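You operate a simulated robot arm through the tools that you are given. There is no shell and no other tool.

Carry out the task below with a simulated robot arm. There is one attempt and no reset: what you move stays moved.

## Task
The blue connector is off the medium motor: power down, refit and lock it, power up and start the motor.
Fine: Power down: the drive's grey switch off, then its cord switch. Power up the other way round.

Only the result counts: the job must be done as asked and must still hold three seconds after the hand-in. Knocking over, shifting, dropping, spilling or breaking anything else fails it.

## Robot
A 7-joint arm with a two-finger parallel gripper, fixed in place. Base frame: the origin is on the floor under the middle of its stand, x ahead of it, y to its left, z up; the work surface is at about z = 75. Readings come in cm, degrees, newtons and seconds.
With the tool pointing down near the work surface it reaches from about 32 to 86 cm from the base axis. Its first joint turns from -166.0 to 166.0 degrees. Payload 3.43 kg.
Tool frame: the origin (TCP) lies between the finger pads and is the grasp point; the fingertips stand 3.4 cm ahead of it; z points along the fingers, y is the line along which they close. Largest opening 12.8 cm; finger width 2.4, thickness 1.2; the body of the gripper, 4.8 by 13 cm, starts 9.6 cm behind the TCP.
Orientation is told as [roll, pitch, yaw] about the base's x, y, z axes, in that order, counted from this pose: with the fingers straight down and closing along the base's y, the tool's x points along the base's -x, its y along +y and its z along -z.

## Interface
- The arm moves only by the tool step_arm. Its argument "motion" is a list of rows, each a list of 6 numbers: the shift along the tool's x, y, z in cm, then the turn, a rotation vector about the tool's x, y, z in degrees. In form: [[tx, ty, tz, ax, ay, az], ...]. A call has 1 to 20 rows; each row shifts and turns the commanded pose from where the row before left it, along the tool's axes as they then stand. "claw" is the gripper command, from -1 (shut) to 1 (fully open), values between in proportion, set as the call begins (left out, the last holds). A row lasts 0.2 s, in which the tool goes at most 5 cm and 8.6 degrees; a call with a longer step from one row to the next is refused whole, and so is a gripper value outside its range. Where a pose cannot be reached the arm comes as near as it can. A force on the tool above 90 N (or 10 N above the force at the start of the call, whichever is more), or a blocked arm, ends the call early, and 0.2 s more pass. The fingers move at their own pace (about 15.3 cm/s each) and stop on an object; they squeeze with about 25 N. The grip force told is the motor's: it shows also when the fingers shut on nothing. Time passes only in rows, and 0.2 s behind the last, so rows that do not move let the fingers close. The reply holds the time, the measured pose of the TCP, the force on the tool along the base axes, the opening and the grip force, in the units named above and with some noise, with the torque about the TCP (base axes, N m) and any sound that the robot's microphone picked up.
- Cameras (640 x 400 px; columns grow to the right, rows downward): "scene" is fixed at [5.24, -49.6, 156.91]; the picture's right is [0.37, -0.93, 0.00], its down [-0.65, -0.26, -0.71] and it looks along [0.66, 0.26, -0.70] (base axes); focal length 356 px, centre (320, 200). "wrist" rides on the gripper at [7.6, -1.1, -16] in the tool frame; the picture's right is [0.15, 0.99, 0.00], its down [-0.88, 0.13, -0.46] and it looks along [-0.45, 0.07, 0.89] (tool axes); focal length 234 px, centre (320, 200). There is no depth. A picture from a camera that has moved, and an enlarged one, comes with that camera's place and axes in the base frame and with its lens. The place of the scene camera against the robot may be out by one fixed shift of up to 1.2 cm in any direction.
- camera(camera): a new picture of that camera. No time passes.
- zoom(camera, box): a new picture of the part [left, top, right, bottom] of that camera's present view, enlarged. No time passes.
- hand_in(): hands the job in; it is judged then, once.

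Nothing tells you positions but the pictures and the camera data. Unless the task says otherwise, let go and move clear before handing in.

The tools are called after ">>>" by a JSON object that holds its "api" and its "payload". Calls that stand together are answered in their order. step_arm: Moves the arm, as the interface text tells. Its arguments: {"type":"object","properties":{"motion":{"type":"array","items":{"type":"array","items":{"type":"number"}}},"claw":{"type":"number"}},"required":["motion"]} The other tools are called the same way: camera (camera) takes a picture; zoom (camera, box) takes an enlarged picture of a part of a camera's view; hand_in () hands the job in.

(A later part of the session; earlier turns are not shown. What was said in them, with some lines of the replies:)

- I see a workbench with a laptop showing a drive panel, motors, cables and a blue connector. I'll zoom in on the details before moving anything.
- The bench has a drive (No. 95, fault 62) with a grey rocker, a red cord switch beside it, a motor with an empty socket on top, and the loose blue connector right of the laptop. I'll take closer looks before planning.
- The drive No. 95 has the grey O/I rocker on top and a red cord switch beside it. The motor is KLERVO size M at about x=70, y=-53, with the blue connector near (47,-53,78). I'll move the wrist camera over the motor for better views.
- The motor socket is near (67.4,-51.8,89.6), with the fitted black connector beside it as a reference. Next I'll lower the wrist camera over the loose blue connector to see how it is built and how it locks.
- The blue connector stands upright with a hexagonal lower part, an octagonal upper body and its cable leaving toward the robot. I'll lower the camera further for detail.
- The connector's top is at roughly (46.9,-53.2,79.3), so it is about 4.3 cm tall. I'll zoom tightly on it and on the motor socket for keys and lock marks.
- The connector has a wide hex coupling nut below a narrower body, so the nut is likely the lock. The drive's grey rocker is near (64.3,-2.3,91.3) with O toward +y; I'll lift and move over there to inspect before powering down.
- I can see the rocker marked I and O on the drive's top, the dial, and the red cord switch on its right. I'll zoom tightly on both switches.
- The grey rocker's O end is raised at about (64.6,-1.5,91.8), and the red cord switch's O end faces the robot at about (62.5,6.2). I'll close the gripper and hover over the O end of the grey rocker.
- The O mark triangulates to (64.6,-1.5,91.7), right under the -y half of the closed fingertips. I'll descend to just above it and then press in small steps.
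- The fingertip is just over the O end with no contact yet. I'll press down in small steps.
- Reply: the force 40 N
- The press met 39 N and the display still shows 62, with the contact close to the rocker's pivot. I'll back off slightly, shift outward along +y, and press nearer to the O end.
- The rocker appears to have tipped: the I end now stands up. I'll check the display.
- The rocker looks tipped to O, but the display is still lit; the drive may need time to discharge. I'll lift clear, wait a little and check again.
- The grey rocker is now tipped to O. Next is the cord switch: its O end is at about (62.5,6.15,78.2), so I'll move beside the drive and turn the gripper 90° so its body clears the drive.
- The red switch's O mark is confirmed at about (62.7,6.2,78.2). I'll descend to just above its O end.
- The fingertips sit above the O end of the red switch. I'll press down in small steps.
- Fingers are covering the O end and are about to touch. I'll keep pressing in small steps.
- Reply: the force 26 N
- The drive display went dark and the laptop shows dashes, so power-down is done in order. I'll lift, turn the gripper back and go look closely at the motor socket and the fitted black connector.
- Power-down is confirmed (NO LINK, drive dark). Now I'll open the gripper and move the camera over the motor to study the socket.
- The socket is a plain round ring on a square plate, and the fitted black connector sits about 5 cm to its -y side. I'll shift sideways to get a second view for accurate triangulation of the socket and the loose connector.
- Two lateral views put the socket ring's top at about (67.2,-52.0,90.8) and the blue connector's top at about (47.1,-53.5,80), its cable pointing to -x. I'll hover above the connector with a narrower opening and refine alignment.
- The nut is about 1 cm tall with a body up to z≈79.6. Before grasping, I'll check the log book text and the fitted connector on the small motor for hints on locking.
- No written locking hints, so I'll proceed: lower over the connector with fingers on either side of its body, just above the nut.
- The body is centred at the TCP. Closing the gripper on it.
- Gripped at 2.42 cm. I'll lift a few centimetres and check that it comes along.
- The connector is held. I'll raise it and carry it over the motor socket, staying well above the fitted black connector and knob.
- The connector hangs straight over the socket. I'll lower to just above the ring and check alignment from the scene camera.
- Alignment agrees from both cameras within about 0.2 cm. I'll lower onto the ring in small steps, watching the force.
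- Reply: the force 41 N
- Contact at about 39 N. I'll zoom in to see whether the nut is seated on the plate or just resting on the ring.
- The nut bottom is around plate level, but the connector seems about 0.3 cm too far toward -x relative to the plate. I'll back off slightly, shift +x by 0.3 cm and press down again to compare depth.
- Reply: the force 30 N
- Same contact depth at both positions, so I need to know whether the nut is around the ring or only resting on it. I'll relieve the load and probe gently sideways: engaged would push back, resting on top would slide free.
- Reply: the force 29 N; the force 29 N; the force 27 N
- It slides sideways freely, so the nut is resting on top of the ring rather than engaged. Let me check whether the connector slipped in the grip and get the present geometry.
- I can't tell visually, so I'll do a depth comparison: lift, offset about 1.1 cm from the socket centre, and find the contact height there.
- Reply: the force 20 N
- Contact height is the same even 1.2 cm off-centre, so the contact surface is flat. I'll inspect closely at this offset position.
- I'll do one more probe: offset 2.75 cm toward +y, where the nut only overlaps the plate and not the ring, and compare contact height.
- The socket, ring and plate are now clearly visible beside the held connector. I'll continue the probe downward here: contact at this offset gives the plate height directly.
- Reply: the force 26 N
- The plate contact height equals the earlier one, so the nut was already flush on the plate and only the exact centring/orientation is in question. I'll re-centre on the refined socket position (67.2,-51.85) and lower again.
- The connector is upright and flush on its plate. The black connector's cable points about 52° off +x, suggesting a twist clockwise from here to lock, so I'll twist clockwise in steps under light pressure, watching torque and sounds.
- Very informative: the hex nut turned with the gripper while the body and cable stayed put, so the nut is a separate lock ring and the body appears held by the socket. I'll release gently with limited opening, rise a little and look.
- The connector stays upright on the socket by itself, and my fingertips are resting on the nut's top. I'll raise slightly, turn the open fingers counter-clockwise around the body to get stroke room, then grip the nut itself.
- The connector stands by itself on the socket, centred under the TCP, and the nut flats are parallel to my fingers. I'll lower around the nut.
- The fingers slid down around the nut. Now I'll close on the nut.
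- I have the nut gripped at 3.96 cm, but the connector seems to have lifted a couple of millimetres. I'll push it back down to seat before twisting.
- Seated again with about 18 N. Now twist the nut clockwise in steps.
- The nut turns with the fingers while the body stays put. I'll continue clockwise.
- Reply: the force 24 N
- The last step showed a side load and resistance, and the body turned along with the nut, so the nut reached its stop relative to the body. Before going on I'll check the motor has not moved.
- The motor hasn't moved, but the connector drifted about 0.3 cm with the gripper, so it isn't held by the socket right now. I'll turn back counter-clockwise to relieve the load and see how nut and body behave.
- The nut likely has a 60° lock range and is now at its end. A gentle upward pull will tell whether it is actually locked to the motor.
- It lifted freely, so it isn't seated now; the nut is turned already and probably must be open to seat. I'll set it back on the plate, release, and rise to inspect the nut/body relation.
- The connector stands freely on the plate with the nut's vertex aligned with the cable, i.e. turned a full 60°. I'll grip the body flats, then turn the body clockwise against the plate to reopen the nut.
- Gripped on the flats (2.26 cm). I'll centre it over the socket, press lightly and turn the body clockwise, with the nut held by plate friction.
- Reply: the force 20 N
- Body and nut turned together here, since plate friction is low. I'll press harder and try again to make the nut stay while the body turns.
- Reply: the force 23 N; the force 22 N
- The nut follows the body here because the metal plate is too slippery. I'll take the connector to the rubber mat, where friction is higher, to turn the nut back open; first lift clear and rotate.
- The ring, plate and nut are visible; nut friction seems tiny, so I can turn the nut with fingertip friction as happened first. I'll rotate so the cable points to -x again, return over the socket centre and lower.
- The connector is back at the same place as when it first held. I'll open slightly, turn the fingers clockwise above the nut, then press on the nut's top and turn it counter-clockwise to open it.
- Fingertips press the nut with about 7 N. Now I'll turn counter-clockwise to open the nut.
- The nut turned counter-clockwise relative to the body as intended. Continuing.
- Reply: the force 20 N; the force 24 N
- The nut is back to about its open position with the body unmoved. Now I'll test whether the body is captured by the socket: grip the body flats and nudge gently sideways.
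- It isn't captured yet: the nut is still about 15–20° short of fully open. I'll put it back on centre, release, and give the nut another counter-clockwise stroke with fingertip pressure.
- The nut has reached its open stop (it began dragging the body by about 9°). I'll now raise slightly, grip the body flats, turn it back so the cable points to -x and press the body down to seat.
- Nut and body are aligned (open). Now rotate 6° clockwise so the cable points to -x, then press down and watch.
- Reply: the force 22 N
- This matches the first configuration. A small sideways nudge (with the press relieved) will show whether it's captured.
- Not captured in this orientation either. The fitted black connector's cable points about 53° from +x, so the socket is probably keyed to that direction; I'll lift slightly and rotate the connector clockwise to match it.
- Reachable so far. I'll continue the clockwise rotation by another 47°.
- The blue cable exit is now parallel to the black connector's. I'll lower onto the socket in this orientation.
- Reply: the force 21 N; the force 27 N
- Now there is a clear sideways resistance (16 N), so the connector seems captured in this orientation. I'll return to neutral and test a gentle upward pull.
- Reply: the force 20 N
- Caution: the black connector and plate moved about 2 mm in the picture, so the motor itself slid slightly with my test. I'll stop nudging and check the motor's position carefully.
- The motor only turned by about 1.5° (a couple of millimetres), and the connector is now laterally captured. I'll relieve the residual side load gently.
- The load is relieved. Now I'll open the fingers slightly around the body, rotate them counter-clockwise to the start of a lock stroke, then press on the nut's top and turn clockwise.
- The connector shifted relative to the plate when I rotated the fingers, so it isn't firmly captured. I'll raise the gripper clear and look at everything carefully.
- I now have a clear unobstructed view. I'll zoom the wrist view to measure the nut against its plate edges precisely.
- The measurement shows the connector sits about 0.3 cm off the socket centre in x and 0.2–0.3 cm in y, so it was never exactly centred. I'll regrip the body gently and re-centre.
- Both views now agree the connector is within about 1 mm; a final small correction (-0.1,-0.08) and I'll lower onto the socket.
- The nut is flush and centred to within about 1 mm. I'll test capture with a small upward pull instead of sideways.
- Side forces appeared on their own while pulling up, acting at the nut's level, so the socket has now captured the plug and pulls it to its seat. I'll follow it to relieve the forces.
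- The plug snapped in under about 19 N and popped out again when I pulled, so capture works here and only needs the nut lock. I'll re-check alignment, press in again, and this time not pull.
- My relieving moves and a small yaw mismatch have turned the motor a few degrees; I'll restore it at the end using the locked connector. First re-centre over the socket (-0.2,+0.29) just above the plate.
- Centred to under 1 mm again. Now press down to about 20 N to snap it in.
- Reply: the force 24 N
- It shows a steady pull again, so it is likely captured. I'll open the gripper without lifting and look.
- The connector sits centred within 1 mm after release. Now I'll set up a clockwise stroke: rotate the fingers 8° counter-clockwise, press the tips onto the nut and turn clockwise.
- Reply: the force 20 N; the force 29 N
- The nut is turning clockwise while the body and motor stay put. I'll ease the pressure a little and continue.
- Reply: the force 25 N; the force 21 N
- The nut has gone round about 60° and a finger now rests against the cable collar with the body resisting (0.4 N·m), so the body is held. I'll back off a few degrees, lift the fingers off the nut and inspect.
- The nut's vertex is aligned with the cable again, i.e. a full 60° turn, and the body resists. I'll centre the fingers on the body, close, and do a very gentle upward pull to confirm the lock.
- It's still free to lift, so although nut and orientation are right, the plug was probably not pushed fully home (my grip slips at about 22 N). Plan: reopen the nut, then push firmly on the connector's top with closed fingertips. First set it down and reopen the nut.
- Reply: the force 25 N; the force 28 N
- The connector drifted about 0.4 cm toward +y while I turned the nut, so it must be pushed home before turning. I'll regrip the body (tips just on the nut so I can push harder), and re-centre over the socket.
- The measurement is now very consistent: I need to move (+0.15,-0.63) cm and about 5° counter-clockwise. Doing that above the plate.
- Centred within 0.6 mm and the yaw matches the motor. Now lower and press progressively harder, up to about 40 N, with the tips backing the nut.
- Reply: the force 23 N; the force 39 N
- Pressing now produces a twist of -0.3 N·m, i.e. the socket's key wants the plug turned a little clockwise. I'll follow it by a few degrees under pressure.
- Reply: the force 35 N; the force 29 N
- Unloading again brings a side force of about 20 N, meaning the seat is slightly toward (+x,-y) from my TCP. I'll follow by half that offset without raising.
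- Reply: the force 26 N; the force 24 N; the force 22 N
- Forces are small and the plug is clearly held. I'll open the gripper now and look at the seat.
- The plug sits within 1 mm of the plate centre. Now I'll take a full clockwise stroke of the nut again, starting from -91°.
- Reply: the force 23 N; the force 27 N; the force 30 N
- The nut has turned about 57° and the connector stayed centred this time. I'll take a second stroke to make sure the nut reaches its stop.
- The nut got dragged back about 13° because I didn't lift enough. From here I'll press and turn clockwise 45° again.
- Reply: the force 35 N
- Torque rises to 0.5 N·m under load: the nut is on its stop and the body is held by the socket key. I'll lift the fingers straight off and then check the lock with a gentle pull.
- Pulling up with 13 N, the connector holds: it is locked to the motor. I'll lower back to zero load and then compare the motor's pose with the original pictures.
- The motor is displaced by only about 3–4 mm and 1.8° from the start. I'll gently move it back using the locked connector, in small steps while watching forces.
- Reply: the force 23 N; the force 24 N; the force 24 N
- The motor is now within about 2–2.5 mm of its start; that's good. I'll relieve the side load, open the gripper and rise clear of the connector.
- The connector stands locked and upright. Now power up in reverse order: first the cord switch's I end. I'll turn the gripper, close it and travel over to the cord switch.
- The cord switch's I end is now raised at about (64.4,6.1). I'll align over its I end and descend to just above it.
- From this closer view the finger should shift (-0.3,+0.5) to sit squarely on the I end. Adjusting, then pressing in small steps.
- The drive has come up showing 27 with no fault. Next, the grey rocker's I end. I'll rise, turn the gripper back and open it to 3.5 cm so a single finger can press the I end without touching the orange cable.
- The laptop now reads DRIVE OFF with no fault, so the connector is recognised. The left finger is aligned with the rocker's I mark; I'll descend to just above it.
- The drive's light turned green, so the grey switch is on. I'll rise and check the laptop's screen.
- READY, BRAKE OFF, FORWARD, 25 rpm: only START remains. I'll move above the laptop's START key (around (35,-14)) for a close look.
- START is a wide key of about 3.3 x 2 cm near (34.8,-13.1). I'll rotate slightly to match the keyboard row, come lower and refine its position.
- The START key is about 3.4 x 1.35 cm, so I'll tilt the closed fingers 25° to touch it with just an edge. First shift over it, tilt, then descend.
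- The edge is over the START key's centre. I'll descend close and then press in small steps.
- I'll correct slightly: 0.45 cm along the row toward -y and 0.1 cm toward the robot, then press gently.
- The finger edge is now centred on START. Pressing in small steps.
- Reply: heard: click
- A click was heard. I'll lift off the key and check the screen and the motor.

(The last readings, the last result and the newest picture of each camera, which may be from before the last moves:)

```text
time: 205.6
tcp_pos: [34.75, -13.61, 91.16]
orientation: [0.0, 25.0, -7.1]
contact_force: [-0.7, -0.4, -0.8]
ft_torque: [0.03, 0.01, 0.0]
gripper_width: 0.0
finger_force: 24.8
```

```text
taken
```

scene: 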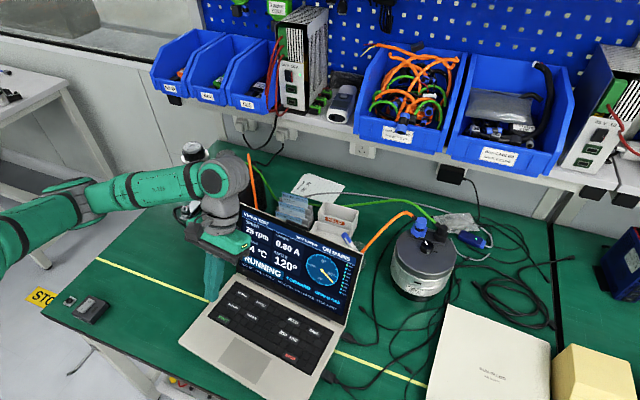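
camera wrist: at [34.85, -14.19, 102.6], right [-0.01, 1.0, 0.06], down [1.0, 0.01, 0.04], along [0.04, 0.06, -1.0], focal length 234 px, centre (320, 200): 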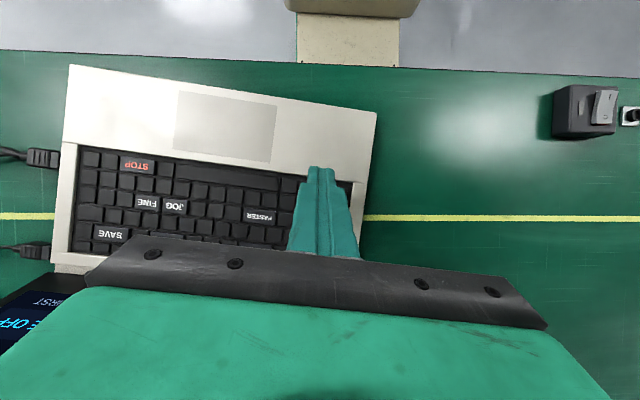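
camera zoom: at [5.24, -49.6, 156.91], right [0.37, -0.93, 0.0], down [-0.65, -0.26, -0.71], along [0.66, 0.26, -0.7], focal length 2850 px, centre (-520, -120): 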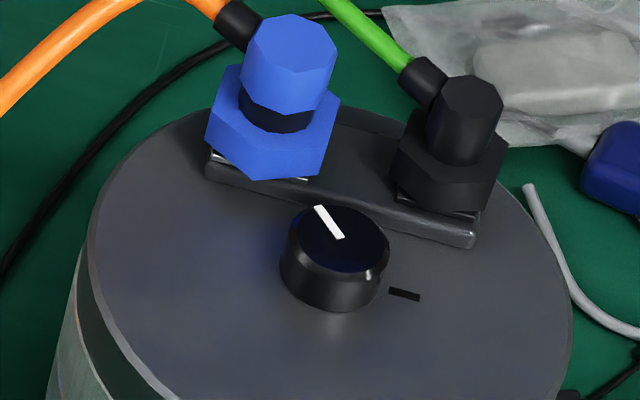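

RUNNING at 25 rpm forward, and the shaft is turning. I'll move the arm clear and watch for a few seconds to make sure it keeps running.

>>> {"api": "step_arm", "payload": {"motion": [[1.58, 0, -3.4, 0, 0, 0], [1.58, 0, -3.4, 0, 0, 0], [1.58, 0, -3.4, 0, 0, 0], [1.58, 0, -3.4, 0, 0, 0], [0, 0, 0, 0, 0, 0], [0, 0, 0, 0, 0, 0], [0, 0, 0, 0, 0, 0], [0, 0, 0, 0, 0, 0], [0, 0, 0, 0, 0, 0], [0, 0, 0, 0, 0, 0], [0, 0, 0, 0, 0, 0], [0, 0, 0, 0, 0, 0], [0, 0, 0, 0, 0, 0], [0, 0, 0, 0, 0, 0], [0, 0, 0, 0, 0, 0], [0, 0, 0, 0, 0, 0]]}}

>>> {"api": "camera", "payload": {"camera": "scene"}}

>>> {"api": "zoom", "payload": {"camera": "scene", "box": [230, 205, 370, 310]}}

>>> {"api": "zoom", "payload": {"camera": "scene", "box": [390, 215, 460, 265]}}

>>> {"api": "zoom", "payload": {"camera": "scene", "box": [160, 140, 290, 240]}}

```text
time: 209.0
tcp_pos: [34.72, -13.65, 105.99]
orientation: [0.0, 25.0, -6.9]
contact_force: [1.1, 0.6, -0.1]
ft_torque: [0.0, 0.01, 0.02]
gripper_width: 0.01
finger_force: 24.9
```

```text
taken
```

scene: 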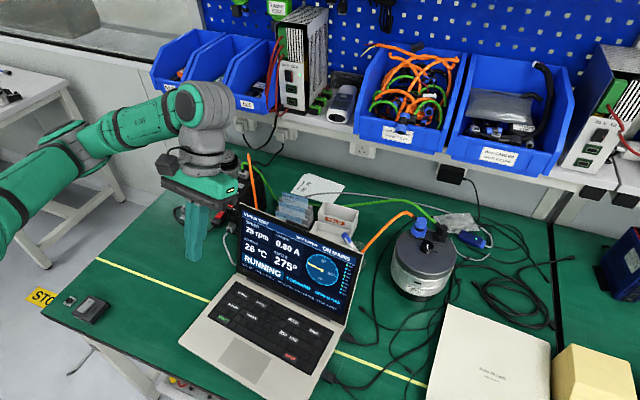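

```text
3.81 times, centred on (300, 258) of scene
camera zoom: at [5.24, -49.6, 156.91], right [0.37, -0.93, 0.0], down [-0.65, -0.26, -0.71], along [0.66, 0.26, -0.7], focal length 1357 px, centre (396, -19)
```

zoom: 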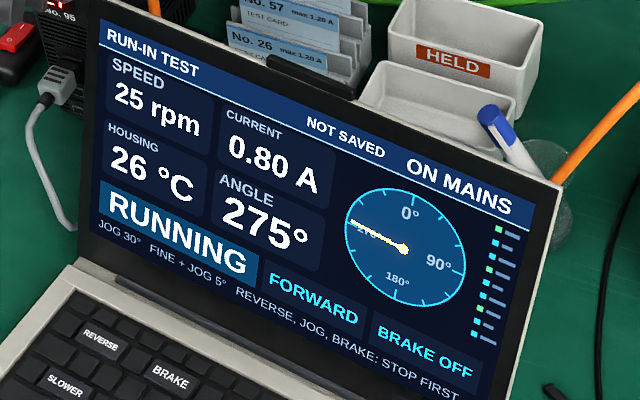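

```text
8.00 times, centred on (425, 240) of scene
camera zoom: at [5.24, -49.6, 156.91], right [0.37, -0.93, 0.0], down [-0.65, -0.26, -0.71], along [0.66, 0.26, -0.7], focal length 2850 px, centre (-520, -120)
```

zoom: 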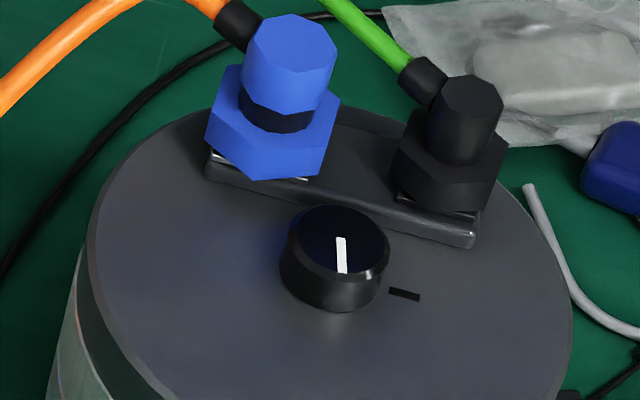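

```text
4.00 times, centred on (225, 190) of scene
camera zoom: at [5.24, -49.6, 156.91], right [0.37, -0.93, 0.0], down [-0.65, -0.26, -0.71], along [0.66, 0.26, -0.7], focal length 1425 px, centre (700, 240)
```

zoom: 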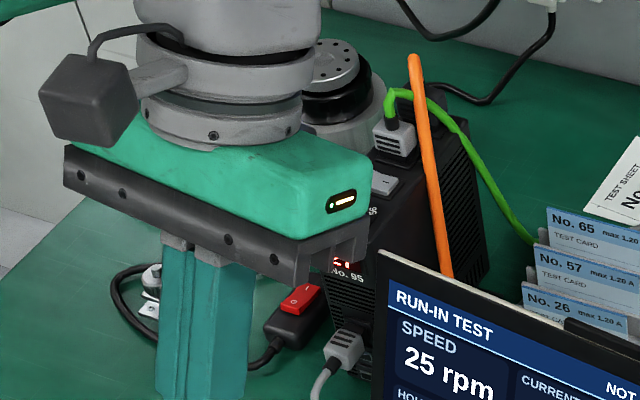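

The motor is running forward at 25 rpm and 0.80 A with no fault. The blue connector stayed locked, both switches are on, and the arm is clear of everything, so I'm handing in. The motor body ended up about 3 mm and under 2° from where it started, because it shifted while I was seating the connector.

>>> {"api": "hand_in", "payload": {}}

```text
The job is handed in.
```

The blue connector is back on the medium motor and locked, and the motor is running. At hand-in it was turning forward at 25 rpm and 0.80 A with no fault showing.

- **Power down:** I switched the drive's grey switch off first, then its cord switch. The drive went dark and the laptop showed NO LINK.
- **Refit and lock:** It took several tries to get the connector seated and the locking nut turned fully. It then held against an upward pull of about 13 N, and fault 62 did not come back when power returned.
- **Power up and start:** I switched the cord switch on, then the grey switch. The laptop showed READY, and I pressed START. I watched it run for about four seconds before handing in; the housing went from 24 °C to 26 °C.

The motor was not fixed to the bench and shifted while I worked on the connector. I pushed it most of the way back, but it ended about 3 mm and under 2° from where it started. I saw nothing else displaced.
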